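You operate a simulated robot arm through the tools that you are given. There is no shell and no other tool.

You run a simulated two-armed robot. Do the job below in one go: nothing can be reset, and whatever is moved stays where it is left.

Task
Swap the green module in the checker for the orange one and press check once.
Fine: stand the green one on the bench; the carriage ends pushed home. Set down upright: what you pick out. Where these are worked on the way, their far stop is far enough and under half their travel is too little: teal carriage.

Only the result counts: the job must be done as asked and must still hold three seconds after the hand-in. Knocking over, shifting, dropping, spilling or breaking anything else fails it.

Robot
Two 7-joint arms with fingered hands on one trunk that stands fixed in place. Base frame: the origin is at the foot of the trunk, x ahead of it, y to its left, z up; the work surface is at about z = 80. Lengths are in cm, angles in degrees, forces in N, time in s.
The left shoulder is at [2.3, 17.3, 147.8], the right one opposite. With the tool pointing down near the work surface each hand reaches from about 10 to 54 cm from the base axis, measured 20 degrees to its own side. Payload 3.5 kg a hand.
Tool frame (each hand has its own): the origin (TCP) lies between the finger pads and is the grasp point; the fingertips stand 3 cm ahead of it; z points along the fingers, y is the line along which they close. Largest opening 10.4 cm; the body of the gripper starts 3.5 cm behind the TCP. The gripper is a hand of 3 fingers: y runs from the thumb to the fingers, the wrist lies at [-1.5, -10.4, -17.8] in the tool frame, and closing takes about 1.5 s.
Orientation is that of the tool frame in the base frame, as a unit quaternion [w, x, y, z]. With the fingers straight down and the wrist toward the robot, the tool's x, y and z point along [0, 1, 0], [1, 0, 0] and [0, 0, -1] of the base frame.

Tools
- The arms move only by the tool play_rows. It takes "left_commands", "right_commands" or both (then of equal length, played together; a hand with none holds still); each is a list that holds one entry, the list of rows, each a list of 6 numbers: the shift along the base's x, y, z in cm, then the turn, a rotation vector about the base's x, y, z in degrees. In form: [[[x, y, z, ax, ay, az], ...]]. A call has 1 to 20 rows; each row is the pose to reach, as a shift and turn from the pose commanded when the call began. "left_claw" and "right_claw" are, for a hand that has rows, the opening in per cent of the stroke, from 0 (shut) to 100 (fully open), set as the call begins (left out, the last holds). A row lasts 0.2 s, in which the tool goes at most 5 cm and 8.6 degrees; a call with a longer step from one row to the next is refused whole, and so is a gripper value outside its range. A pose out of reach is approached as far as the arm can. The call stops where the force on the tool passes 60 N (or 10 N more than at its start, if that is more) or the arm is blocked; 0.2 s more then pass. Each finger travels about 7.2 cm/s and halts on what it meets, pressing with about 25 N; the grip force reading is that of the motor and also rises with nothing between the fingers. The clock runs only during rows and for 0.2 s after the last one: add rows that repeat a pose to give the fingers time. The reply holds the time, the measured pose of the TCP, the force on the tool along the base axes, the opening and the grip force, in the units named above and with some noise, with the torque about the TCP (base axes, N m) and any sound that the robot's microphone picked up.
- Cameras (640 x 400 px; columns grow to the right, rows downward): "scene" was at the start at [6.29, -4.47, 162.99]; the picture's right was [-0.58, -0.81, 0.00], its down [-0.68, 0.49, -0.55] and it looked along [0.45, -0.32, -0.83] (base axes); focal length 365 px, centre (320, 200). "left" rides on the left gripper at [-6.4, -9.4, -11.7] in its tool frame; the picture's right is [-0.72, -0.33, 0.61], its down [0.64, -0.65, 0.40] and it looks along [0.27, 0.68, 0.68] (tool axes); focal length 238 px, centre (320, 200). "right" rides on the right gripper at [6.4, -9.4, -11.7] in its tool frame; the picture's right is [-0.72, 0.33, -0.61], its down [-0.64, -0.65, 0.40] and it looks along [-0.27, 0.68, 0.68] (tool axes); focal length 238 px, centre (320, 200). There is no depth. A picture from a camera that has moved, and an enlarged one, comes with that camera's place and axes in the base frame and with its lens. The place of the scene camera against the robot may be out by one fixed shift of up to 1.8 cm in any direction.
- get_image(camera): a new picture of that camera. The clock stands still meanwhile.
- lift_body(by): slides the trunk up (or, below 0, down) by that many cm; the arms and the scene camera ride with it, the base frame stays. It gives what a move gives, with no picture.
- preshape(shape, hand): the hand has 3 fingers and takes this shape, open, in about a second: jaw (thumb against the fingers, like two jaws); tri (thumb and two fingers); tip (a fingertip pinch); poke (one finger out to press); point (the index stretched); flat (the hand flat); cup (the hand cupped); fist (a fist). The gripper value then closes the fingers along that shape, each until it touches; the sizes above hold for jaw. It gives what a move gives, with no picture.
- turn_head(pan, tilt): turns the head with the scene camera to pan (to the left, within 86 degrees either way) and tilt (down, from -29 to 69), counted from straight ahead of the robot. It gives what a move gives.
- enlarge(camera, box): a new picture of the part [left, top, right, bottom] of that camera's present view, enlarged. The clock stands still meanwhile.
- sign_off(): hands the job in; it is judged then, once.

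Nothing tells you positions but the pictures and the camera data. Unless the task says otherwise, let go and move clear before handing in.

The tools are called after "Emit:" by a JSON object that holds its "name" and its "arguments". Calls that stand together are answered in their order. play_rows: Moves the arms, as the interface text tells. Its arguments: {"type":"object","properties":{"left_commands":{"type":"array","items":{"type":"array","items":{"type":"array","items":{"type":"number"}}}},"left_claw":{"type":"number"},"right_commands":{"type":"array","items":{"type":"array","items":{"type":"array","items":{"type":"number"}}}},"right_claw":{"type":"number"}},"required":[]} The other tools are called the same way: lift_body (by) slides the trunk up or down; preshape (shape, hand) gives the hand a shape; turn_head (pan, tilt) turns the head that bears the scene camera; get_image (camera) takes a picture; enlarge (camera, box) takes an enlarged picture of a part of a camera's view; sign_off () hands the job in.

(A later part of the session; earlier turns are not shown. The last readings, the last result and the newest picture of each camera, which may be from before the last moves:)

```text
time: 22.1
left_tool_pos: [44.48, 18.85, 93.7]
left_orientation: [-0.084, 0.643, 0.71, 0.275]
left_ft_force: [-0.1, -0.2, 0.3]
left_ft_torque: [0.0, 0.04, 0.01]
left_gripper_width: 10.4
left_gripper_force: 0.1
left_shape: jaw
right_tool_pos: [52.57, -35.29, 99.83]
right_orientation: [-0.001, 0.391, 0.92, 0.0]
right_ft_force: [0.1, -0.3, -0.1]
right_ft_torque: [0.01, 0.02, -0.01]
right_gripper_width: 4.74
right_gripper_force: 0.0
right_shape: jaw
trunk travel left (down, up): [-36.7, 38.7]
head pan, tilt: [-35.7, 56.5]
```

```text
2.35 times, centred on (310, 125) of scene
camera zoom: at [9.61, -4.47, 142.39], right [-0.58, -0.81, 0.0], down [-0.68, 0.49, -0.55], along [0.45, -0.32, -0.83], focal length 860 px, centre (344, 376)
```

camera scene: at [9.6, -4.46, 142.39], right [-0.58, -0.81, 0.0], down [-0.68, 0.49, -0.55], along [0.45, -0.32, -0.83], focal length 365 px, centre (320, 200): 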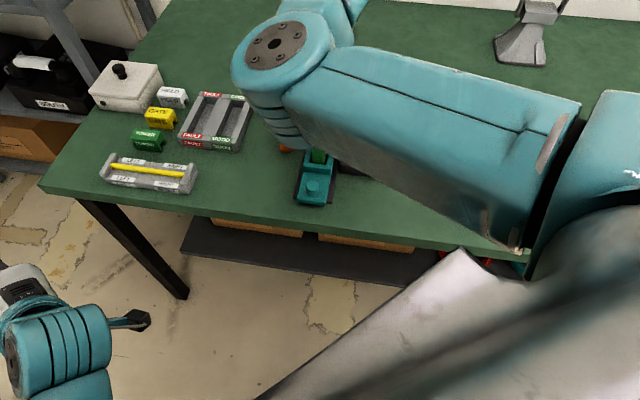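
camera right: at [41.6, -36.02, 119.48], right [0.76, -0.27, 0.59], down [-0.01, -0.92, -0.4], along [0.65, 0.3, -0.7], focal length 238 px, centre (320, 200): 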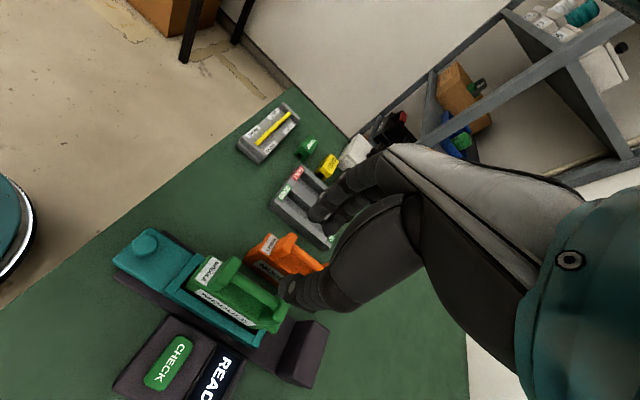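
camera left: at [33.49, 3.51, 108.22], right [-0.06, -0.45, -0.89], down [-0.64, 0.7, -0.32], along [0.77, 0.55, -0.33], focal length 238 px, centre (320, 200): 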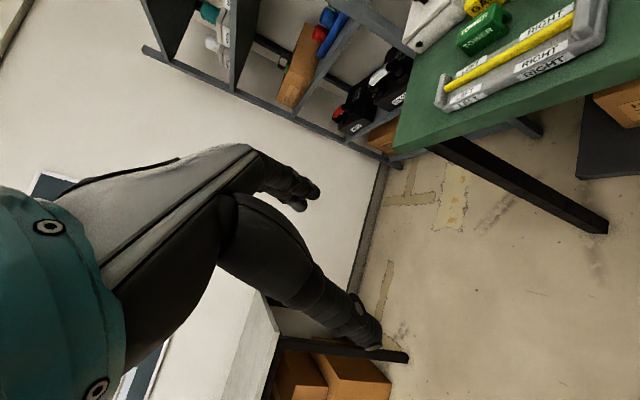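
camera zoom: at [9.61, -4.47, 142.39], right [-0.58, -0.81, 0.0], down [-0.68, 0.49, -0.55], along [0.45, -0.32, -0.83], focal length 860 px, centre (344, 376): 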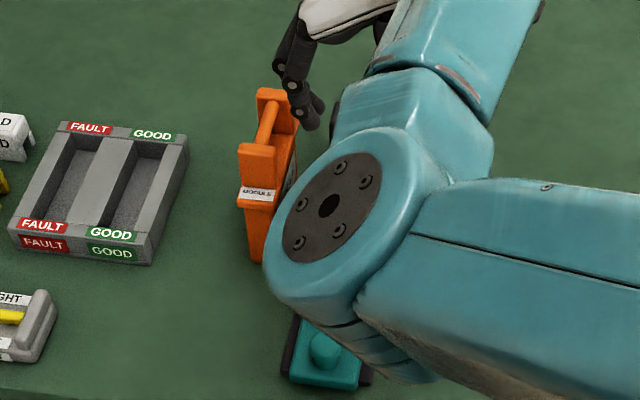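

The fingers straddle the bar well; a small shift and slightly wider opening, then descend to TCP z≈95 and close.

Emit:
{"name": "play_rows", "arguments": {"right_commands": [[[0.3, 0, 0, 0, 0, 0], [0.3, 0, -1.5, 0, 0, 0], [0.3, 0, -3, 0, 0, 0], [0.3, 0, -4, 0, 0, 0], [0.3, 0, -4.8, 0, 0, 0], [0.3, 0, -4.8, 0, 0, 0]]], "right_claw": 55}}

Emit:
{"name": "enlarge", "arguments": {"camera": "right", "box": [120, 140, 380, 400]}}

```text
time: 23.5
left_tool_pos: [44.42, 18.81, 93.76]
left_orientation: [-0.084, 0.643, 0.71, 0.274]
left_ft_force: [-0.3, -0.3, 0.3]
left_ft_torque: [0.0, 0.0, 0.0]
left_gripper_width: 10.39
left_gripper_force: 0.0
left_shape: jaw
right_tool_pos: [52.94, -35.53, 95.14]
right_orientation: [-0.001, 0.391, 0.92, 0.0]
right_ft_force: [-0.2, 0.4, 0.5]
right_ft_torque: [-0.02, 0.0, -0.03]
right_gripper_width: 5.68
right_gripper_force: 0.0
right_shape: jaw
trunk travel left (down, up): [-36.7, 38.7]
head pan, tilt: [-35.7, 56.5]
```

```text
1.54 times, centred on (250, 270) of right
camera zoom: at [41.7, -37.32, 106.89], right [0.73, -0.29, 0.61], down [-0.03, -0.91, -0.41], along [0.68, 0.28, -0.68], focal length 367 px, centre (428, 92)
```

zoom: 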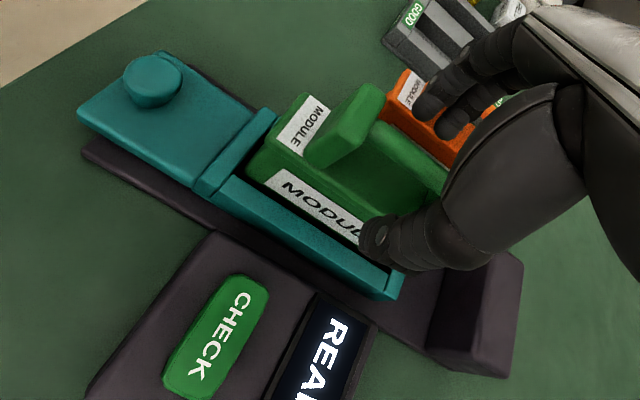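

The tool axis lines up with the bar. Closing on it.

Emit:
{"name": "play_rows", "arguments": {"right_commands": [[[0, 0, 0, 0, 0, 0], [0, 0, 0, 0, 0, 0], [0, 0, 0, 0, 0, 0], [0, 0, 0, 0, 0, 0], [0, 0, 0, 0, 0, 0], [0, 0, 0, 0, 0, 0], [0, 0, 0, 0, 0, 0]]], "right_claw": 0}}

Emit:
{"name": "enlarge", "arguments": {"camera": "right", "box": [120, 140, 380, 400]}}

```text
time: 25.1
left_tool_pos: [44.47, 18.63, 93.69]
left_orientation: [-0.084, 0.643, 0.71, 0.276]
left_ft_force: [0.6, 0.5, 0.2]
left_ft_torque: [-0.02, 0.01, -0.01]
left_gripper_width: 10.38
left_gripper_force: 0.1
left_shape: jaw
right_tool_pos: [53.01, -35.46, 95.23]
right_orientation: [0.0, 0.392, 0.92, 0.001]
right_ft_force: [-0.2, -0.6, -3.0]
right_ft_torque: [-0.01, -0.02, 0.02]
right_gripper_width: 0.59
right_gripper_force: 25.0
right_shape: jaw
trunk travel left (down, up): [-36.7, 38.7]
head pan, tilt: [-35.7, 56.5]
```

```text
1.54 times, centred on (250, 270) of right
camera zoom: at [41.72, -37.34, 106.9], right [0.73, -0.29, 0.61], down [-0.03, -0.91, -0.41], along [0.68, 0.28, -0.68], focal length 367 px, centre (428, 92)
```

zoom: 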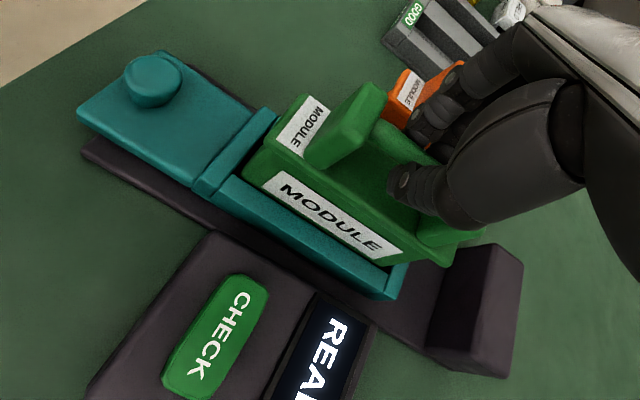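

Gripped at 25 N. Lifting slowly 3 cm to check that the module follows.

Emit:
{"name": "play_rows", "arguments": {"right_commands": [[[0, 0, 0.5, 0, 0, 0], [0, 0, 1, 0, 0, 0], [0, 0, 1.5, 0, 0, 0], [0, 0, 2, 0, 0, 0], [0, 0, 2.5, 0, 0, 0], [0, 0, 3, 0, 0, 0], [0, 0, 3, 0, 0, 0]]]}}

Emit:
{"name": "enlarge", "arguments": {"camera": "right", "box": [120, 140, 380, 400]}}

```text
time: 26.7
left_tool_pos: [44.46, 18.8, 93.7]
left_orientation: [-0.084, 0.643, 0.71, 0.275]
left_ft_force: [0.9, 0.0, 0.2]
left_ft_torque: [0.05, -0.01, -0.03]
left_gripper_width: 10.41
left_gripper_force: 0.0
left_shape: jaw
right_tool_pos: [53.03, -35.42, 98.17]
right_orientation: [0.0, 0.392, 0.92, 0.0]
right_ft_force: [-0.3, 0.3, -2.7]
right_ft_torque: [-0.02, 0.0, 0.01]
right_gripper_width: 0.56
right_gripper_force: 25.0
right_shape: jaw
trunk travel left (down, up): [-36.7, 38.7]
head pan, tilt: [-35.7, 56.5]
```

```text
1.54 times, centred on (250, 270) of right
camera zoom: at [41.75, -37.3, 109.85], right [0.73, -0.29, 0.61], down [-0.03, -0.91, -0.4], along [0.68, 0.28, -0.68], focal length 367 px, centre (428, 92)
```

zoom: 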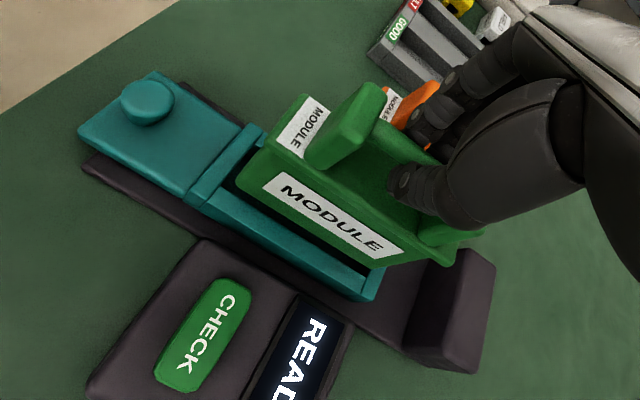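

The green module follows. I lift it well clear and carry it over the free patch of bench left of the rail, around (55.3,-22.6).

Emit:
{"name": "play_rows", "arguments": {"right_commands": [[[0, 0, 2, 0, 0, 0], [0, 0, 4, 0, 0, 0], [0, 0, 6, 0, 0, 0], [0, 0, 8, 0, 0, 0], [0, 0, 10, 0, 0, 0], [0.3, 1.6, 10, 0, 0, 0], [0.6, 3.2, 10, 0, 0, 0], [0.9, 4.8, 10, 0, 0, 0], [1.2, 6.4, 10, 0, 0, 0], [1.5, 8, 10, 0, 0, 0], [1.8, 9.6, 10, 0, 0, 0], [2.1, 11.2, 10, 0, 0, 0], [2.3, 12.8, 10, 0, 0, 0], [2.3, 12.8, 10, 0, 0, 0]]]}}

Emit:
{"name": "get_image", "arguments": {"camera": "right"}}

Emit:
{"name": "get_image", "arguments": {"camera": "scene"}}

```text
time: 29.7
left_tool_pos: [44.5, 18.66, 93.74]
left_orientation: [-0.085, 0.642, 0.711, 0.275]
left_ft_force: [0.4, 0.4, 0.3]
left_ft_torque: [0.01, 0.0, 0.01]
left_gripper_width: 10.43
left_gripper_force: 0.1
left_shape: jaw
right_tool_pos: [55.29, -22.65, 108.02]
right_orientation: [-0.001, 0.39, 0.921, 0.0]
right_ft_force: [-0.5, -0.1, -2.5]
right_ft_torque: [0.02, 0.01, 0.0]
right_gripper_width: 0.57
right_gripper_force: 24.7
right_shape: jaw
trunk travel left (down, up): [-36.7, 38.7]
head pan, tilt: [-35.7, 56.5]
```

```text
taken
camera right: at [44.01, -24.56, 119.85], right [0.73, -0.29, 0.61], down [-0.03, -0.91, -0.41], along [0.68, 0.28, -0.68], focal length 238 px, centre (320, 200)
```

right: 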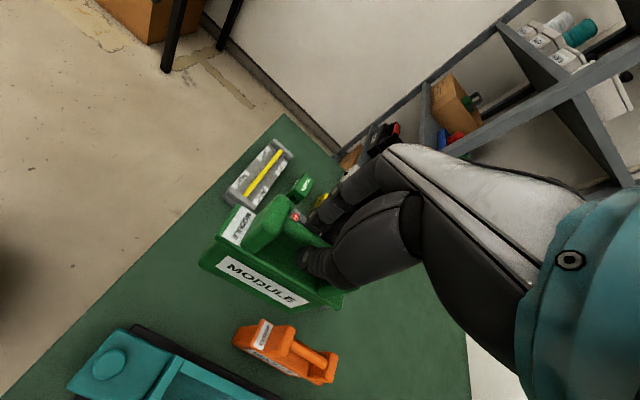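

```text
taken
camera scene: at [9.63, -4.5, 142.39], right [-0.58, -0.81, 0.0], down [-0.68, 0.49, -0.55], along [0.45, -0.32, -0.83], focal length 365 px, centre (320, 200)
```

scene: 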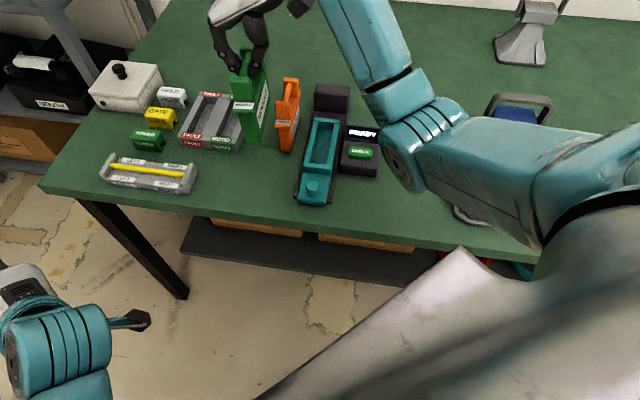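

The green module hangs upright over free bench, clear of tray, orange module and rail. Lowering to near the bench.

Emit:
{"name": "play_rows", "arguments": {"right_commands": [[[0, 0, -2, 0, 0, 0], [0, 0, -4, 0, 0, 0], [0, 0, -6, 0, 0, 0], [0, 0, -8, 0, 0, 0], [0, 0, -10, 0, 0, 0], [0, 0, -12, 0, 0, 0], [0, 0, -13.5, 0, 0, 0], [0, 0, -14.5, 0, 0, 0], [0, 0, -14.5, 0, 0, 0]]]}}

Emit:
{"name": "enlarge", "arguments": {"camera": "scene", "box": [180, 40, 340, 200]}}

Emit:
{"name": "get_image", "arguments": {"camera": "right"}}

```text
time: 31.7
left_tool_pos: [44.35, 18.79, 93.79]
left_orientation: [-0.084, 0.642, 0.711, 0.274]
left_ft_force: [-0.2, 0.6, 0.4]
left_ft_torque: [0.01, -0.03, 0.06]
left_gripper_width: 10.4
left_gripper_force: 0.0
left_shape: jaw
right_tool_pos: [55.16, -22.55, 93.59]
right_orientation: [-0.001, 0.392, 0.92, 0.001]
right_ft_force: [0.0, -0.3, -3.3]
right_ft_torque: [-0.01, 0.02, 0.01]
right_gripper_width: 0.57
right_gripper_force: 24.8
right_shape: jaw
trunk travel left (down, up): [-36.7, 38.7]
head pan, tilt: [-35.7, 56.5]
```

```text
2.50 times, centred on (260, 120) of scene
camera zoom: at [9.63, -4.48, 142.39], right [-0.58, -0.81, 0.0], down [-0.68, 0.49, -0.55], along [0.45, -0.32, -0.83], focal length 914 px, centre (470, 400)
```

zoom: 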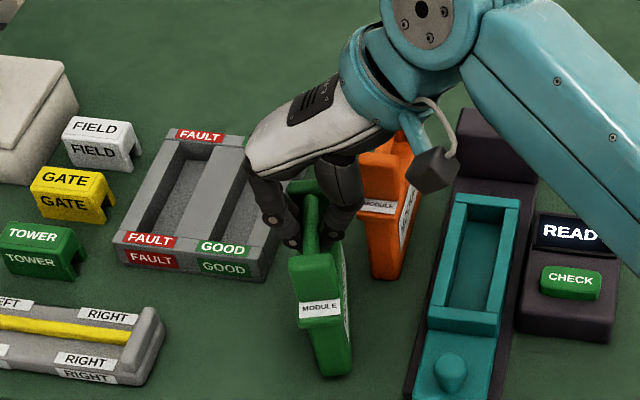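

```text
taken
camera right: at [43.99, -24.49, 105.33], right [0.73, -0.29, 0.61], down [-0.03, -0.91, -0.4], along [0.68, 0.28, -0.68], focal length 238 px, centre (320, 200)
```

right: 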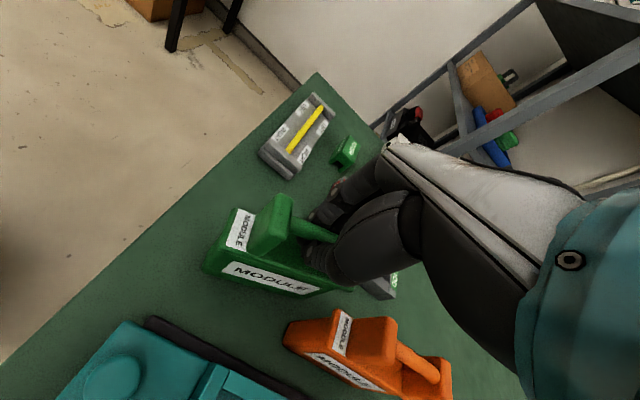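

Clear below. Lowering in small steps until the bench takes the weight.

Emit:
{"name": "play_rows", "arguments": {"right_commands": [[[0, 0, -0.3, 0, 0, 0], [0, 0, -0.6, 0, 0, 0], [0, 0, -0.9, 0, 0, 0], [0, 0, -1.2, 0, 0, 0], [0, 0, -1.5, 0, 0, 0], [0, 0, -1.5, 0, 0, 0]]]}}

```text
time: 33.1
left_tool_pos: [44.44, 18.69, 93.72]
left_orientation: [-0.084, 0.643, 0.71, 0.275]
left_ft_force: [-0.2, -0.4, -0.4]
left_ft_torque: [0.0, 0.02, -0.01]
left_gripper_width: 10.41
left_gripper_force: 0.1
left_shape: jaw
right_tool_pos: [55.24, -22.6, 92.29]
right_orientation: [0.0, 0.391, 0.92, 0.0]
right_ft_force: [0.6, -0.9, 0.6]
right_ft_torque: [-0.01, 0.02, 0.0]
right_gripper_width: 0.52
right_gripper_force: 25.4
right_shape: jaw
trunk travel left (down, up): [-36.7, 38.7]
head pan, tilt: [-35.7, 56.5]
```

Contact has begun (force shifted up). A touch more to seat it.

Emit:
{"name": "play_rows", "arguments": {"right_commands": [[[0, 0, -0.15, 0, 0, 0], [0, 0, -0.3, 0, 0, 0], [0, 0, -0.3, 0, 0, 0]]]}}

Emit:
{"name": "enlarge", "arguments": {"camera": "scene", "box": [180, 40, 340, 200]}}

```text
time: 33.9
left_tool_pos: [44.39, 18.81, 93.66]
left_orientation: [-0.084, 0.643, 0.71, 0.274]
left_ft_force: [0.1, -0.4, -0.5]
left_ft_torque: [-0.02, 0.0, 0.05]
left_gripper_width: 10.39
left_gripper_force: 0.1
left_shape: jaw
right_tool_pos: [55.18, -22.57, 91.75]
right_orientation: [0.0, 0.392, 0.92, 0.001]
right_ft_force: [-0.9, -0.9, -0.5]
right_ft_torque: [-0.02, 0.0, 0.01]
right_gripper_width: 0.51
right_gripper_force: 25.1
right_shape: jaw
trunk travel left (down, up): [-36.7, 38.7]
head pan, tilt: [-35.7, 56.5]
```

```text
2.50 times, centred on (260, 120) of scene
camera zoom: at [9.61, -4.48, 142.39], right [-0.58, -0.81, 0.0], down [-0.68, 0.49, -0.55], along [0.45, -0.32, -0.83], focal length 914 px, centre (470, 400)
```

zoom: 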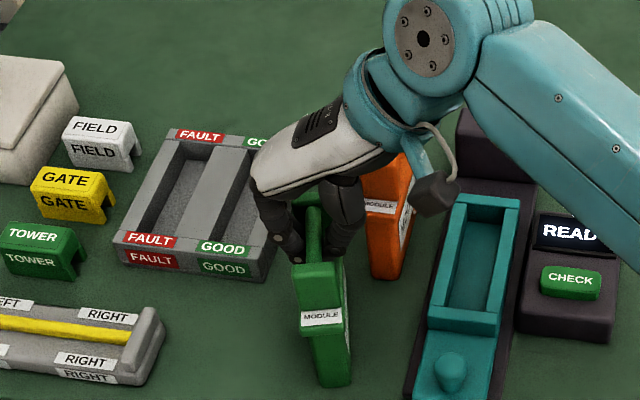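

The bench carries the weight now (force near zero) and the module looks upright. Opening, then lifting straight up.

Emit:
{"name": "play_rows", "arguments": {"right_commands": [[[0, 0, 0, 0, 0, 0], [0, 0, 0, 0, 0, 0], [0, 0, 0, 0, 0, 0], [0, 0, 0, 0, 0, 0], [0, 0, 0, 0, 0, 0], [0, 0, 1.5, 0, 0, 0], [0, 0, 3, 0, 0, 0], [0, 0, 6, 0, 0, 0], [0, 0, 10, 0, 0, 0], [0, 0, 14, 0, 0, 0], [0, 0, 14, 0, 0, 0]]], "right_claw": 55}}

Emit:
{"name": "get_image", "arguments": {"camera": "right"}}

Emit:
{"name": "enlarge", "arguments": {"camera": "scene", "box": [200, 40, 400, 210]}}

```text
time: 36.3
left_tool_pos: [44.56, 18.65, 93.82]
left_orientation: [-0.084, 0.642, 0.711, 0.275]
left_ft_force: [-0.2, 0.2, 0.0]
left_ft_torque: [0.03, -0.03, -0.02]
left_gripper_width: 10.4
left_gripper_force: 0.0
left_shape: jaw
right_tool_pos: [55.34, -22.6, 105.93]
right_orientation: [0.0, 0.392, 0.92, 0.0]
right_ft_force: [0.4, 0.0, -0.3]
right_ft_torque: [0.0, 0.01, -0.01]
right_gripper_width: 5.69
right_gripper_force: 0.0
right_shape: jaw
trunk travel left (down, up): [-36.7, 38.7]
head pan, tilt: [-35.7, 56.5]
```

```text
taken
camera right: at [44.06, -24.5, 117.62], right [0.73, -0.29, 0.61], down [-0.03, -0.91, -0.4], along [0.68, 0.28, -0.68], focal length 238 px, centre (320, 200)
```

right: 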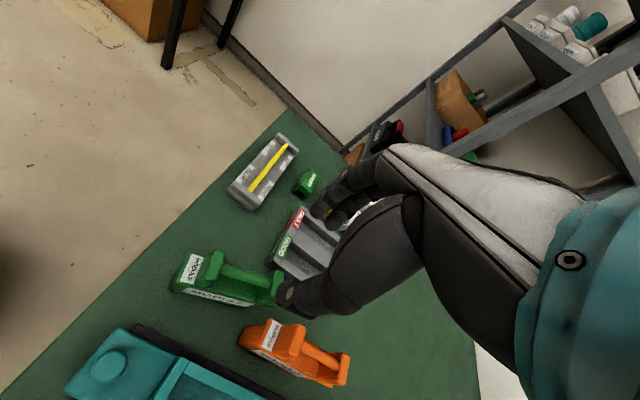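

```text
2.35 times, centred on (300, 125) of scene
camera zoom: at [9.62, -4.49, 142.39], right [-0.58, -0.81, 0.0], down [-0.68, 0.49, -0.55], along [0.45, -0.32, -0.83], focal length 860 px, centre (367, 376)
```

zoom: 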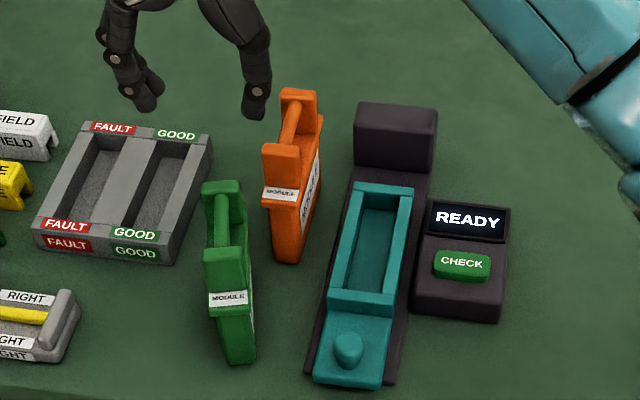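

The green module stands upright on the bench on its own. Now I measure the orange handle from the right camera.

Emit:
{"name": "enlarge", "arguments": {"camera": "right", "box": [140, 220, 380, 400]}}

```text
2.22 times, centred on (260, 310) of right
camera zoom: at [44.06, -24.5, 117.62], right [0.73, -0.29, 0.61], down [-0.03, -0.91, -0.4], along [0.68, 0.28, -0.68], focal length 530 px, centre (453, -44)
```

zoom: 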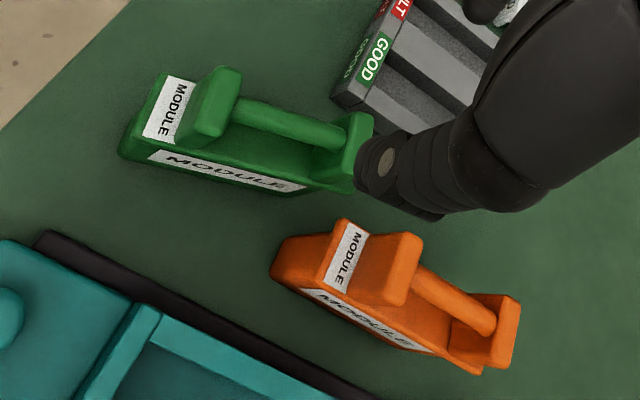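

The green ended slightly yawed but stands fine. Orange bar centre is about (62.8,-33.7,91.2), yaw about -45°. Moving above it.

Emit:
{"name": "play_rows", "arguments": {"right_commands": [[[1, -1.5, 0, 0, 0, 0.2], [2, -3, 0, 0, 0, 0.4], [3, -4.5, 0, 0, 0, 0.6], [4, -6, 0, 0, 0, 0.8], [5, -7.5, 0, 0, 0, 1], [6, -9, 0, 0, 0, 1], [7, -10.3, -1, 0, 0, 1], [7.5, -11.1, -3, 0, 0, 1], [7.5, -11.1, -5, 0, 0, 1], [7.5, -11.1, -7, 0, 0, 1], [7.5, -11.1, -7, 0, 0, 1]]]}}

Emit:
{"name": "enlarge", "arguments": {"camera": "right", "box": [120, 140, 380, 400]}}

Emit:
{"name": "enlarge", "arguments": {"camera": "scene", "box": [200, 20, 400, 210]}}

```text
time: 38.7
left_tool_pos: [44.48, 18.7, 93.81]
left_orientation: [-0.084, 0.642, 0.711, 0.275]
left_ft_force: [-0.9, -0.6, -0.5]
left_ft_torque: [-0.03, 0.02, 0.02]
left_gripper_width: 10.39
left_gripper_force: 0.0
left_shape: jaw
right_tool_pos: [62.76, -33.67, 98.83]
right_orientation: [0.0, 0.384, 0.924, -0.001]
right_ft_force: [0.5, 0.1, 0.5]
right_ft_torque: [0.0, -0.01, 0.01]
right_gripper_width: 5.7
right_gripper_force: 0.1
right_shape: jaw
trunk travel left (down, up): [-36.7, 38.7]
head pan, tilt: [-35.7, 56.5]
```

```text
1.54 times, centred on (250, 270) of right
camera zoom: at [51.49, -35.83, 110.57], right [0.74, -0.28, 0.61], down [-0.01, -0.91, -0.4], along [0.67, 0.29, -0.68], focal length 367 px, centre (428, 92)
```

zoom: 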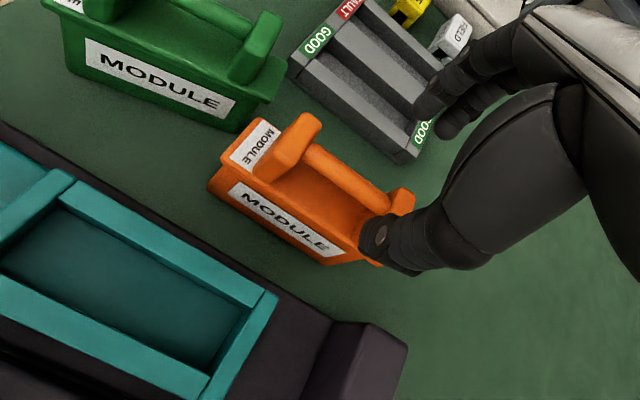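

```text
2.11 times, centred on (300, 115) of scene
camera zoom: at [9.6, -4.47, 142.39], right [-0.58, -0.81, 0.0], down [-0.68, 0.49, -0.55], along [0.45, -0.32, -0.83], focal length 769 px, centre (362, 379)
```

zoom: 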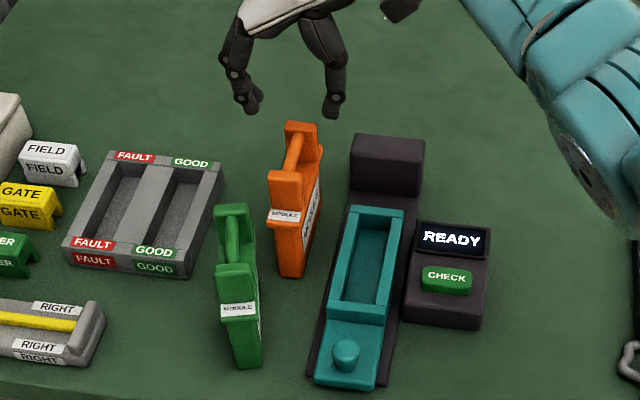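

Reachable. The fingers straddle the orange bar; a small correction and part descent, then recheck.

Emit:
{"name": "play_rows", "arguments": {"right_commands": [[[-0.1, 0.3, -1, 0, 0, 0], [-0.1, 0.3, -2.5, 0, 0, 0], [-0.1, 0.3, -3.5, 0, 0, 0], [-0.1, 0.3, -3.5, 0, 0, 0]]]}}

Emit:
{"name": "enlarge", "arguments": {"camera": "right", "box": [120, 140, 380, 400]}}

Emit:
{"name": "enlarge", "arguments": {"camera": "scene", "box": [240, 20, 340, 120]}}

```text
time: 39.7
left_tool_pos: [44.52, 18.77, 93.59]
left_orientation: [-0.084, 0.643, 0.71, 0.275]
left_ft_force: [0.9, -0.3, 0.8]
left_ft_torque: [0.03, -0.02, 0.02]
left_gripper_width: 10.41
left_gripper_force: 0.1
left_shape: jaw
right_tool_pos: [62.67, -33.43, 95.33]
right_orientation: [0.0, 0.384, 0.923, 0.0]
right_ft_force: [-0.4, 0.0, -0.5]
right_ft_torque: [-0.08, 0.02, 0.01]
right_gripper_width: 5.68
right_gripper_force: 0.2
right_shape: jaw
trunk travel left (down, up): [-36.7, 38.7]
head pan, tilt: [-35.7, 56.5]
```

```text
1.54 times, centred on (250, 270) of right
camera zoom: at [51.41, -35.5, 107.01], right [0.74, -0.28, 0.61], down [-0.01, -0.91, -0.4], along [0.67, 0.29, -0.68], focal length 367 px, centre (428, 92)
```

zoom: 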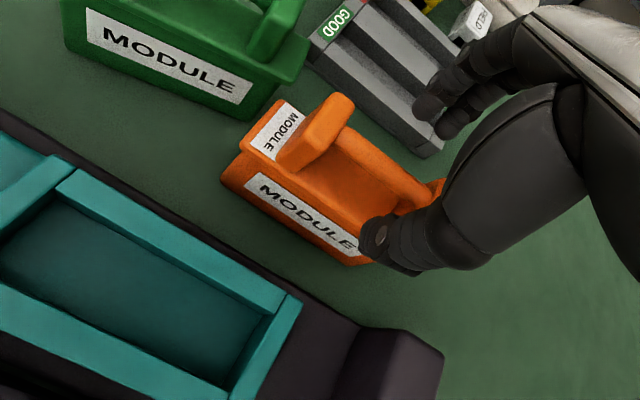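

```text
4.00 times, centred on (290, 70) of scene
camera zoom: at [9.61, -4.47, 142.39], right [-0.58, -0.81, 0.0], down [-0.68, 0.49, -0.55], along [0.45, -0.32, -0.83], focal length 1462 px, centre (440, 720)
```

zoom: 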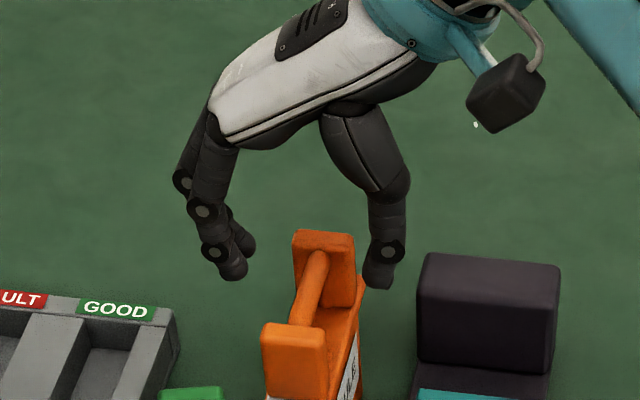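

The tool axis lines up with the orange bar's middle in both views. Descending to grasp height.

Emit:
{"name": "play_rows", "arguments": {"right_commands": [[[0, 0, -1, 0, 0, 0], [0, 0, -2, 0, 0, 0], [0, 0, -3, 0, 0, 0], [0, 0, -3.5, 0, 0, 0], [0, 0, -3.5, 0, 0, 0]]]}}

Emit:
{"name": "enlarge", "arguments": {"camera": "right", "box": [120, 140, 380, 400]}}

Emit:
{"name": "enlarge", "arguments": {"camera": "scene", "box": [240, 20, 340, 120]}}

```text
time: 40.9
left_tool_pos: [44.47, 18.82, 93.75]
left_orientation: [-0.084, 0.643, 0.71, 0.275]
left_ft_force: [0.8, 0.1, 1.1]
left_ft_torque: [-0.01, -0.01, 0.02]
left_gripper_width: 10.39
left_gripper_force: 0.0
left_shape: jaw
right_tool_pos: [62.63, -33.4, 91.88]
right_orientation: [0.0, 0.384, 0.923, -0.001]
right_ft_force: [-0.4, -0.5, -0.8]
right_ft_torque: [0.0, -0.02, 0.01]
right_gripper_width: 5.69
right_gripper_force: 0.1
right_shape: jaw
trunk travel left (down, up): [-36.7, 38.7]
head pan, tilt: [-35.7, 56.5]
```

```text
1.54 times, centred on (250, 270) of right
camera zoom: at [51.41, -35.5, 103.57], right [0.74, -0.28, 0.61], down [-0.01, -0.91, -0.4], along [0.67, 0.29, -0.68], focal length 367 px, centre (428, 92)
```

zoom: 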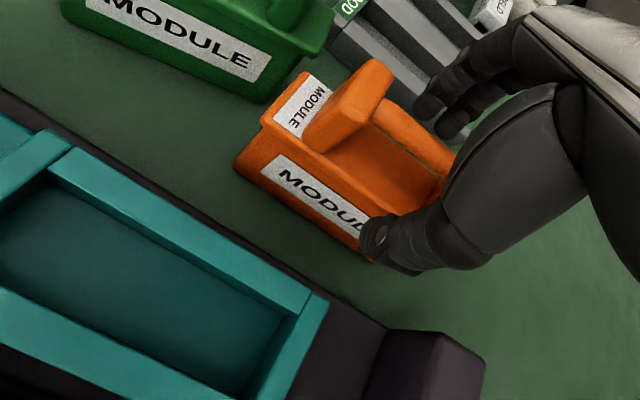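

```text
4.00 times, centred on (290, 70) of scene
camera zoom: at [9.61, -4.48, 142.39], right [-0.58, -0.81, 0.0], down [-0.68, 0.49, -0.55], along [0.45, -0.32, -0.83], focal length 1462 px, centre (440, 720)
```

zoom: 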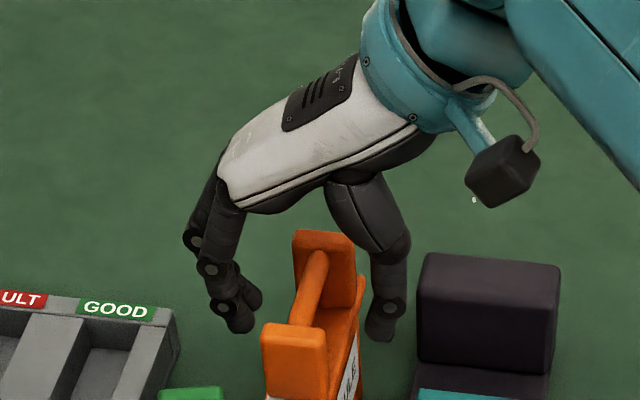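

Good, straddled slightly deeper than before. Closing.

Emit:
{"name": "play_rows", "arguments": {"right_commands": [[[0, 0, 0, 0, 0, 0], [0, 0, 0, 0, 0, 0], [0, 0, 0, 0, 0, 0], [0, 0, 0, 0, 0, 0], [0, 0, 0, 0, 0, 0], [0, 0, 0, 0, 0, 0], [0, 0, 0, 0, 0, 0]]], "right_claw": 0}}

Emit:
{"name": "enlarge", "arguments": {"camera": "right", "box": [120, 140, 380, 400]}}

Emit:
{"name": "enlarge", "arguments": {"camera": "scene", "box": [240, 20, 340, 120]}}

```text
time: 42.5
left_tool_pos: [44.61, 18.74, 93.65]
left_orientation: [-0.084, 0.643, 0.71, 0.274]
left_ft_force: [0.7, 1.2, -0.3]
left_ft_torque: [0.0, -0.02, -0.05]
left_gripper_width: 10.4
left_gripper_force: 0.1
left_shape: jaw
right_tool_pos: [62.65, -33.52, 91.88]
right_orientation: [-0.001, 0.383, 0.924, 0.0]
right_ft_force: [-0.2, 0.4, -0.6]
right_ft_torque: [0.04, -0.02, 0.0]
right_gripper_width: 0.02
right_gripper_force: 25.4
right_shape: jaw
trunk travel left (down, up): [-36.7, 38.7]
head pan, tilt: [-35.7, 56.5]
```

```text
1.54 times, centred on (250, 270) of right
camera zoom: at [51.42, -35.52, 103.54], right [0.74, -0.28, 0.61], down [-0.01, -0.91, -0.4], along [0.67, 0.29, -0.68], focal length 367 px, centre (428, 92)
```

zoom: 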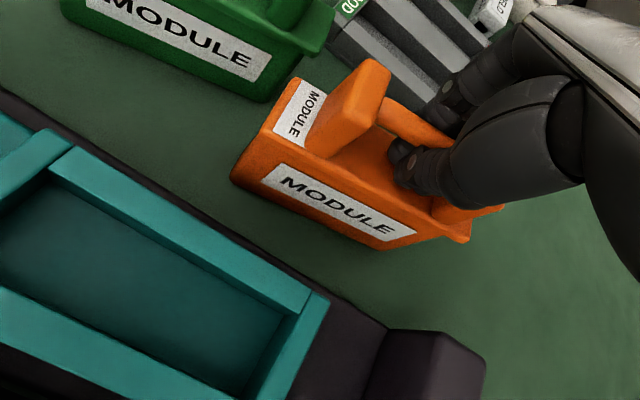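

```text
4.00 times, centred on (290, 70) of scene
camera zoom: at [9.64, -4.49, 142.39], right [-0.58, -0.81, 0.0], down [-0.68, 0.49, -0.55], along [0.45, -0.32, -0.83], focal length 1462 px, centre (440, 720)
```

zoom: 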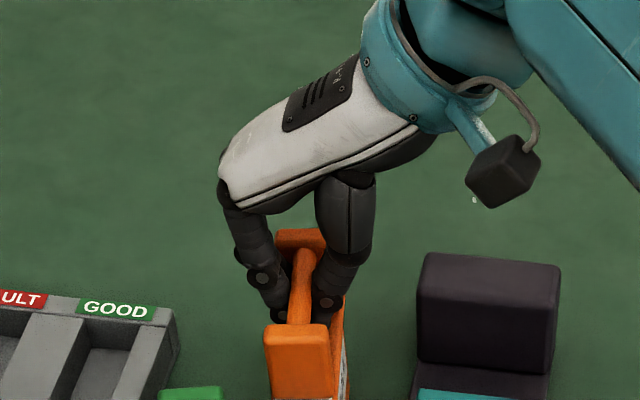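

The fingertips closed fully beneath the bar (width 0), so it is only caged rather than pinched, and the module twisted a bit. I open again, rise about 1.1 cm, and re-measure its yaw.

Emit:
{"name": "play_rows", "arguments": {"right_commands": [[[0, 0, 0, 0, 0, 0], [0, 0, 0, 0, 0, 0], [0, 0, 0, 0, 0, 0], [0, 0, 0, 0, 0, 0], [0, 0, 0, 0, 0, 0], [0, 0, 0.6, 0, 0, 0], [0, 0, 1.1, 0, 0, 0], [0, 0, 1.1, 0, 0, 0]]], "right_claw": 55}}

Emit:
{"name": "enlarge", "arguments": {"camera": "right", "box": [120, 140, 380, 400]}}

Emit:
{"name": "enlarge", "arguments": {"camera": "scene", "box": [220, 20, 380, 180]}}

```text
time: 44.3
left_tool_pos: [44.55, 18.76, 93.74]
left_orientation: [-0.083, 0.643, 0.71, 0.275]
left_ft_force: [-0.3, -0.5, -0.5]
left_ft_torque: [-0.01, 0.02, 0.0]
left_gripper_width: 10.39
left_gripper_force: 0.0
left_shape: jaw
right_tool_pos: [62.71, -33.45, 92.98]
right_orientation: [0.0, 0.384, 0.923, 0.0]
right_ft_force: [0.9, 0.5, -0.8]
right_ft_torque: [0.0, 0.01, 0.04]
right_gripper_width: 5.68
right_gripper_force: 0.0
right_shape: jaw
trunk travel left (down, up): [-36.7, 38.7]
head pan, tilt: [-35.7, 56.5]
```

```text
1.54 times, centred on (250, 270) of right
camera zoom: at [51.42, -35.54, 104.68], right [0.74, -0.28, 0.61], down [-0.01, -0.91, -0.4], along [0.67, 0.29, -0.68], focal length 367 px, centre (428, 92)
```

zoom: 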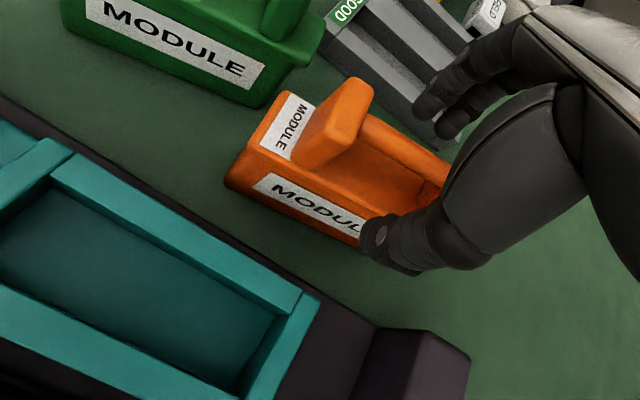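

```text
2.50 times, centred on (300, 100) of scene
camera zoom: at [9.61, -4.48, 142.39], right [-0.58, -0.81, 0.0], down [-0.68, 0.49, -0.55], along [0.45, -0.32, -0.83], focal length 914 px, centre (370, 450)
```

zoom: 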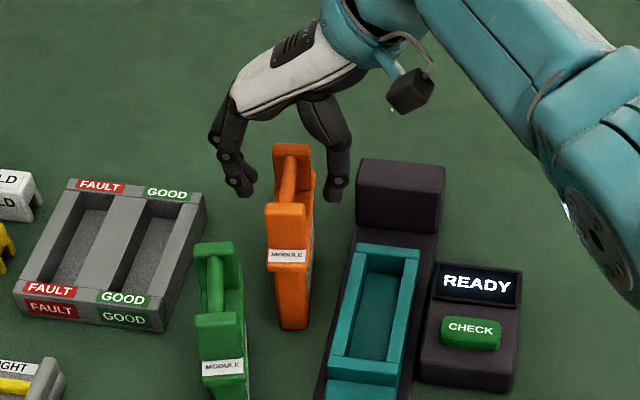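

Height now suits a pad grip. Closing again on the bar.

Emit:
{"name": "play_rows", "arguments": {"right_commands": [[[0, 0, 0, 0, 0, 0], [0, 0, 0, 0, 0, 0], [0, 0, 0, 0, 0, 0], [0, 0, 0, 0, 0, 0], [0, 0, 0, 0, 0, 0], [0, 0, 0, 0, 0, 0], [0, 0, 0, 0, 0, 0]]], "right_claw": 0}}

Emit:
{"name": "enlarge", "arguments": {"camera": "right", "box": [120, 140, 380, 400]}}

Emit:
{"name": "enlarge", "arguments": {"camera": "scene", "box": [220, 20, 380, 180]}}

```text
time: 45.9
left_tool_pos: [44.47, 18.55, 93.84]
left_orientation: [-0.086, 0.642, 0.71, 0.275]
left_ft_force: [-0.4, -0.8, 0.3]
left_ft_torque: [-0.01, 0.01, -0.01]
left_gripper_width: 10.41
left_gripper_force: 0.2
left_shape: jaw
right_tool_pos: [62.61, -33.33, 92.88]
right_orientation: [0.0, 0.384, 0.923, 0.001]
right_ft_force: [-0.2, 0.3, -3.9]
right_ft_torque: [0.01, 0.0, 0.0]
right_gripper_width: 0.05
right_gripper_force: 25.6
right_shape: jaw
trunk travel left (down, up): [-36.7, 38.7]
head pan, tilt: [-35.7, 56.5]
```

```text
1.54 times, centred on (250, 270) of right
camera zoom: at [51.45, -35.54, 104.67], right [0.74, -0.28, 0.61], down [-0.01, -0.91, -0.4], along [0.67, 0.29, -0.68], focal length 367 px, centre (428, 92)
```

zoom: 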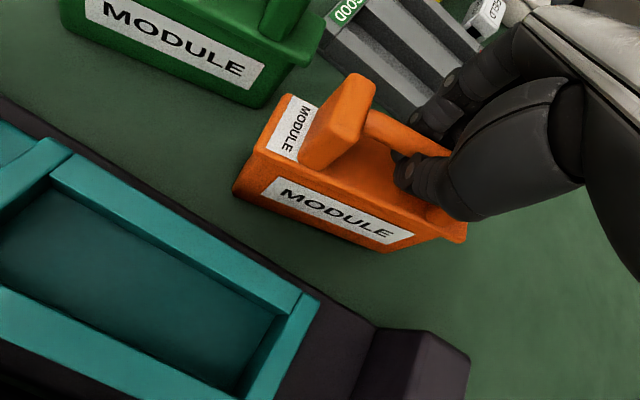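

```text
2.50 times, centred on (300, 100) of scene
camera zoom: at [9.64, -4.49, 142.39], right [-0.58, -0.81, 0.0], down [-0.68, 0.49, -0.55], along [0.45, -0.32, -0.83], focal length 914 px, centre (370, 450)
```

zoom: 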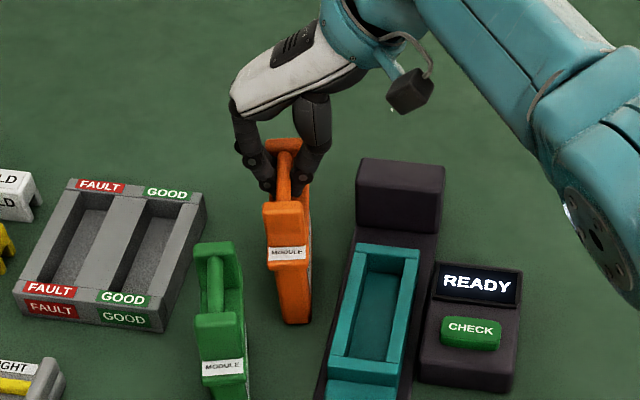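

The closing took up the module's weight (-3.9 N), so the bar is well cradled. Lifting slightly to judge how it hangs.

Emit:
{"name": "play_rows", "arguments": {"right_commands": [[[0, 0, 0.5, 0, 0, 0], [0, 0, 1, 0, 0, 0], [0, 0, 1.5, 0, 0, 0], [0, 0, 2, 0, 0, 0], [0, 0, 2, 0, 0, 0], [0, 0, 2, 0, 0, 0]]]}}

Emit:
{"name": "enlarge", "arguments": {"camera": "right", "box": [120, 140, 380, 400]}}

Emit:
{"name": "enlarge", "arguments": {"camera": "scene", "box": [240, 20, 340, 120]}}

```text
time: 47.3
left_tool_pos: [44.5, 18.78, 93.74]
left_orientation: [-0.084, 0.642, 0.71, 0.276]
left_ft_force: [0.1, -0.1, 0.2]
left_ft_torque: [-0.01, 0.0, 0.01]
left_gripper_width: 10.43
left_gripper_force: 0.0
left_shape: jaw
right_tool_pos: [62.78, -33.42, 94.99]
right_orientation: [0.0, 0.383, 0.924, 0.0]
right_ft_force: [-0.1, -0.7, -2.9]
right_ft_torque: [0.0, 0.0, 0.0]
right_gripper_width: 0.06
right_gripper_force: 25.6
right_shape: jaw
trunk travel left (down, up): [-36.7, 38.7]
head pan, tilt: [-35.7, 56.5]
```

```text
1.54 times, centred on (250, 270) of right
camera zoom: at [51.46, -35.51, 106.64], right [0.74, -0.28, 0.61], down [-0.01, -0.91, -0.4], along [0.67, 0.29, -0.68], focal length 367 px, centre (428, 92)
```

zoom: 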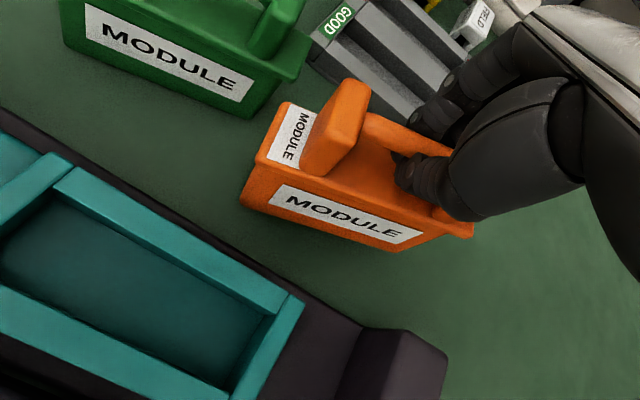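

```text
4.00 times, centred on (290, 70) of scene
camera zoom: at [9.64, -4.49, 142.39], right [-0.58, -0.81, 0.0], down [-0.68, 0.49, -0.55], along [0.45, -0.32, -0.83], focal length 1462 px, centre (440, 720)
```

zoom: 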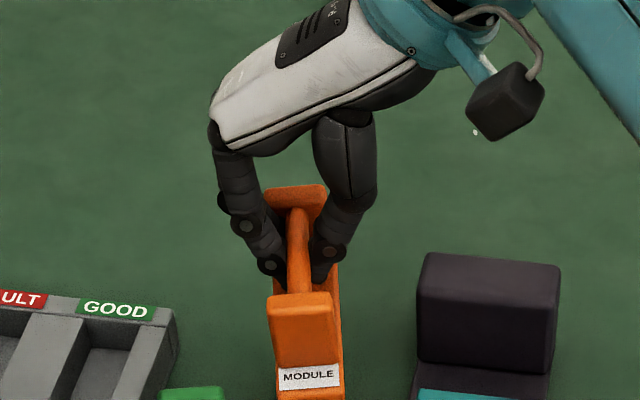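

The module hangs level but settles about 16° yawed in the grip, as the green did. I lift, carry it over the pocket and turn the tool -16° to align with the rail.

Emit:
{"name": "play_rows", "arguments": {"right_commands": [[[0, 0, 2, 0, 0, 0], [0, 0, 4, 0, 0, 0], [0, 0, 6, 0, 0, 0], [0, 0, 8, 0, 0, 0], [0, 0, 10, 0, 0, 0], [0, 0, 11, 0, 0, 0], [-1, -0.2, 11, 0, 0, -1.5], [-2.5, -0.5, 11, 0, 0, -4], [-4, -0.8, 11, 0, 0, -6.5], [-5.5, -1.1, 11, 0, 0, -9], [-7, -1.4, 11, 0, 0, -11.5], [-8.5, -1.7, 11, 0, 0, -14], [-9.5, -1.9, 11, 0, 0, -16], [-9.9, -2, 11, 0, 0, -16], [-9.9, -2, 11, 0, 0, -16], [-9.9, -2, 11, 0, 0, -16]]]}}

Emit:
{"name": "enlarge", "arguments": {"camera": "right", "box": [120, 140, 380, 400]}}

Emit:
{"name": "enlarge", "arguments": {"camera": "scene", "box": [220, 20, 380, 210]}}

```text
time: 50.7
left_tool_pos: [44.54, 18.69, 93.81]
left_orientation: [-0.084, 0.642, 0.71, 0.275]
left_ft_force: [-0.1, 0.1, 0.4]
left_ft_torque: [0.01, 0.0, 0.02]
left_gripper_width: 10.39
left_gripper_force: 0.1
left_shape: jaw
right_tool_pos: [52.79, -35.41, 105.79]
right_orientation: [0.0, 0.509, 0.861, 0.0]
right_ft_force: [-0.2, -0.3, -3.7]
right_ft_torque: [0.0, -0.01, -0.01]
right_gripper_width: 0.09
right_gripper_force: 25.0
right_shape: jaw
trunk travel left (down, up): [-36.7, 38.7]
head pan, tilt: [-35.7, 56.5]
```

```text
1.54 times, centred on (250, 270) of right
camera zoom: at [41.39, -34.34, 117.6], right [0.63, -0.47, 0.61], down [-0.26, -0.88, -0.4], along [0.73, 0.1, -0.68], focal length 367 px, centre (428, 92)
```

zoom: 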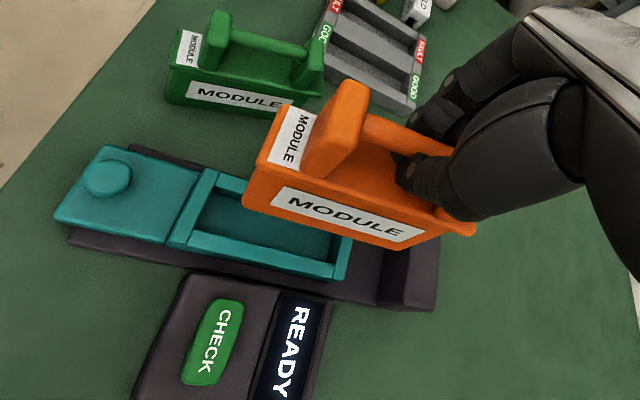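

```text
2.11 times, centred on (300, 115) of scene
camera zoom: at [9.63, -4.49, 142.39], right [-0.58, -0.81, 0.0], down [-0.68, 0.49, -0.55], along [0.45, -0.32, -0.83], focal length 769 px, centre (362, 379)
```

zoom: 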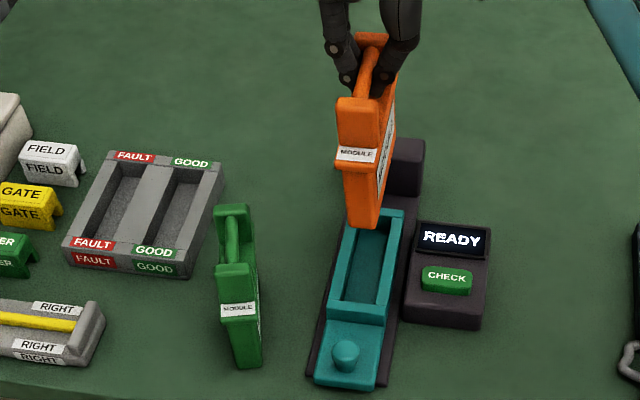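

The orange module hangs nearly aligned over the empty pocket. I zoom in to measure alignment between module and pocket.

Emit:
{"name": "enlarge", "arguments": {"camera": "right", "box": [140, 180, 330, 300]}}

Emit:
{"name": "enlarge", "arguments": {"camera": "scene", "box": [280, 20, 360, 200]}}

```text
3.33 times, centred on (235, 240) of right
camera zoom: at [41.39, -34.34, 117.6], right [0.63, -0.47, 0.61], down [-0.26, -0.88, -0.4], along [0.73, 0.1, -0.68], focal length 794 px, centre (603, 67)
```

zoom: 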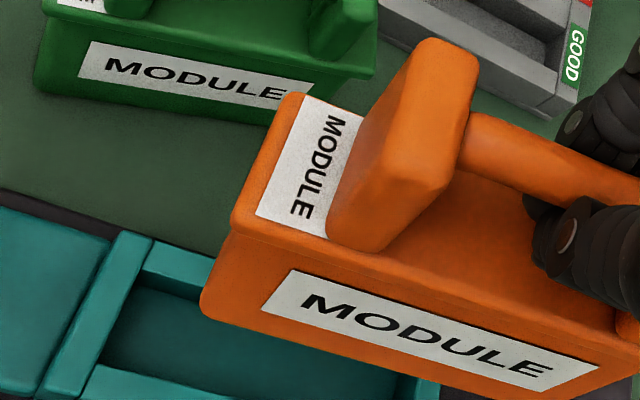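

```text
2.22 times, centred on (320, 110) of scene
camera zoom: at [9.63, -4.49, 142.39], right [-0.58, -0.81, 0.0], down [-0.68, 0.49, -0.55], along [0.45, -0.32, -0.83], focal length 812 px, centre (320, 400)
```

zoom: 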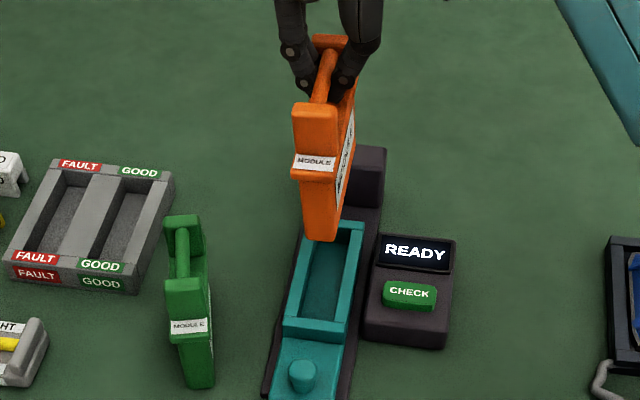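

I refine the yaw by -2.5° and lower to just above the pocket rim to compare edges.

Emit:
{"name": "play_rows", "arguments": {"right_commands": [[[0.1, 0, -1, 0, 0, -1.2], [0.2, 0, -2, 0, 0, -2.5], [0.2, 0, -3.5, 0, 0, -2.5], [0.2, 0, -5, 0, 0, -2.5], [0.2, 0, -5.5, 0, 0, -2.5], [0.2, 0, -5.5, 0, 0, -2.5]]]}}

Emit:
{"name": "enlarge", "arguments": {"camera": "right", "box": [120, 160, 340, 360]}}

Emit:
{"name": "enlarge", "arguments": {"camera": "scene", "box": [280, 60, 360, 200]}}

```text
time: 52.1
left_tool_pos: [44.47, 18.75, 93.64]
left_orientation: [-0.084, 0.643, 0.71, 0.275]
left_ft_force: [0.3, 0.2, 0.1]
left_ft_torque: [-0.01, -0.02, 0.01]
left_gripper_width: 10.42
left_gripper_force: 0.2
left_shape: jaw
right_tool_pos: [52.92, -35.47, 100.45]
right_orientation: [0.001, 0.527, 0.85, 0.001]
right_ft_force: [-0.9, -0.5, -2.6]
right_ft_torque: [0.01, -0.01, 0.01]
right_gripper_width: 0.09
right_gripper_force: 25.3
right_shape: jaw
trunk travel left (down, up): [-36.7, 38.7]
head pan, tilt: [-35.7, 56.5]
```

```text
2.00 times, centred on (230, 260) of right
camera zoom: at [41.63, -33.87, 112.17], right [0.61, -0.5, 0.61], down [-0.3, -0.86, -0.4], along [0.73, 0.06, -0.68], focal length 477 px, centre (500, 80)
```

zoom: 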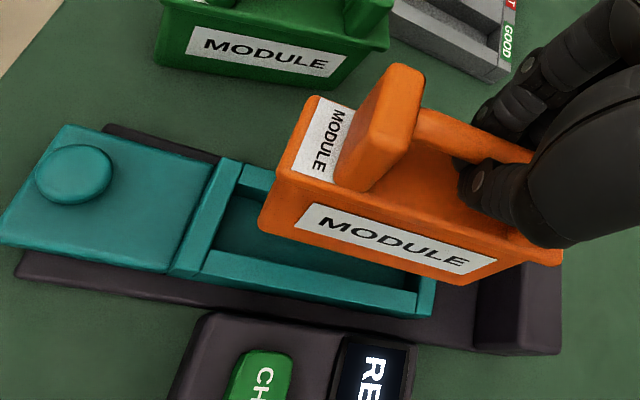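

```text
2.86 times, centred on (320, 130) of scene
camera zoom: at [9.63, -4.49, 142.39], right [-0.58, -0.81, 0.0], down [-0.68, 0.49, -0.55], along [0.45, -0.32, -0.83], focal length 1044 px, centre (320, 400)
```

zoom: 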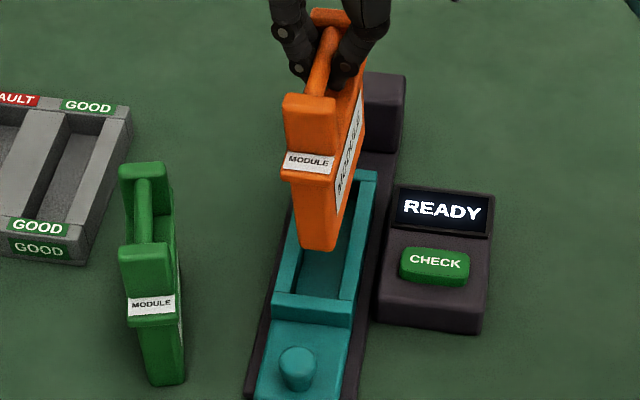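

Alignment is close; I need a finer look at the pocket's inner edges against the module's bottom.

Emit:
{"name": "enlarge", "arguments": {"camera": "scene", "box": [295, 105, 355, 165]}}

Emit:
{"name": "enlarge", "arguments": {"camera": "right", "box": [170, 210, 290, 330]}}

```text
6.67 times, centred on (325, 135) of scene
camera zoom: at [9.63, -4.49, 142.39], right [-0.58, -0.81, 0.0], down [-0.68, 0.49, -0.55], along [0.45, -0.32, -0.83], focal length 2436 px, centre (287, 633)
```

zoom: 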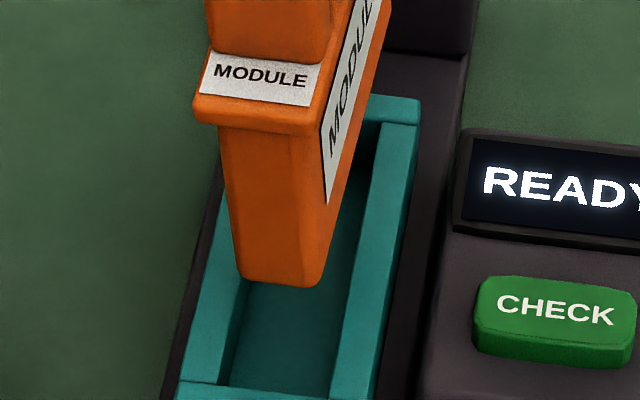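

```text
3.33 times, centred on (230, 270) of right
camera zoom: at [41.63, -33.87, 112.17], right [0.61, -0.5, 0.61], down [-0.3, -0.86, -0.4], along [0.73, 0.06, -0.68], focal length 794 px, centre (620, -33)
```

zoom: 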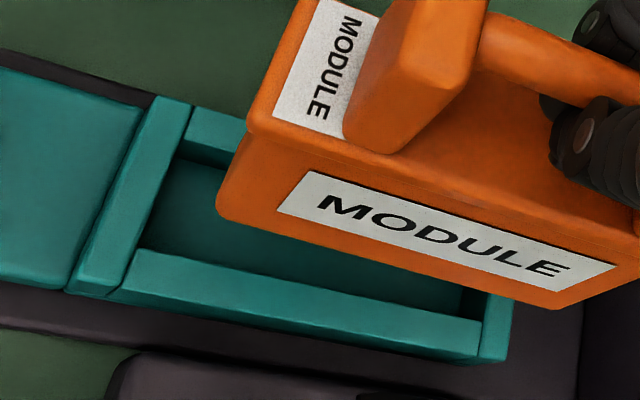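

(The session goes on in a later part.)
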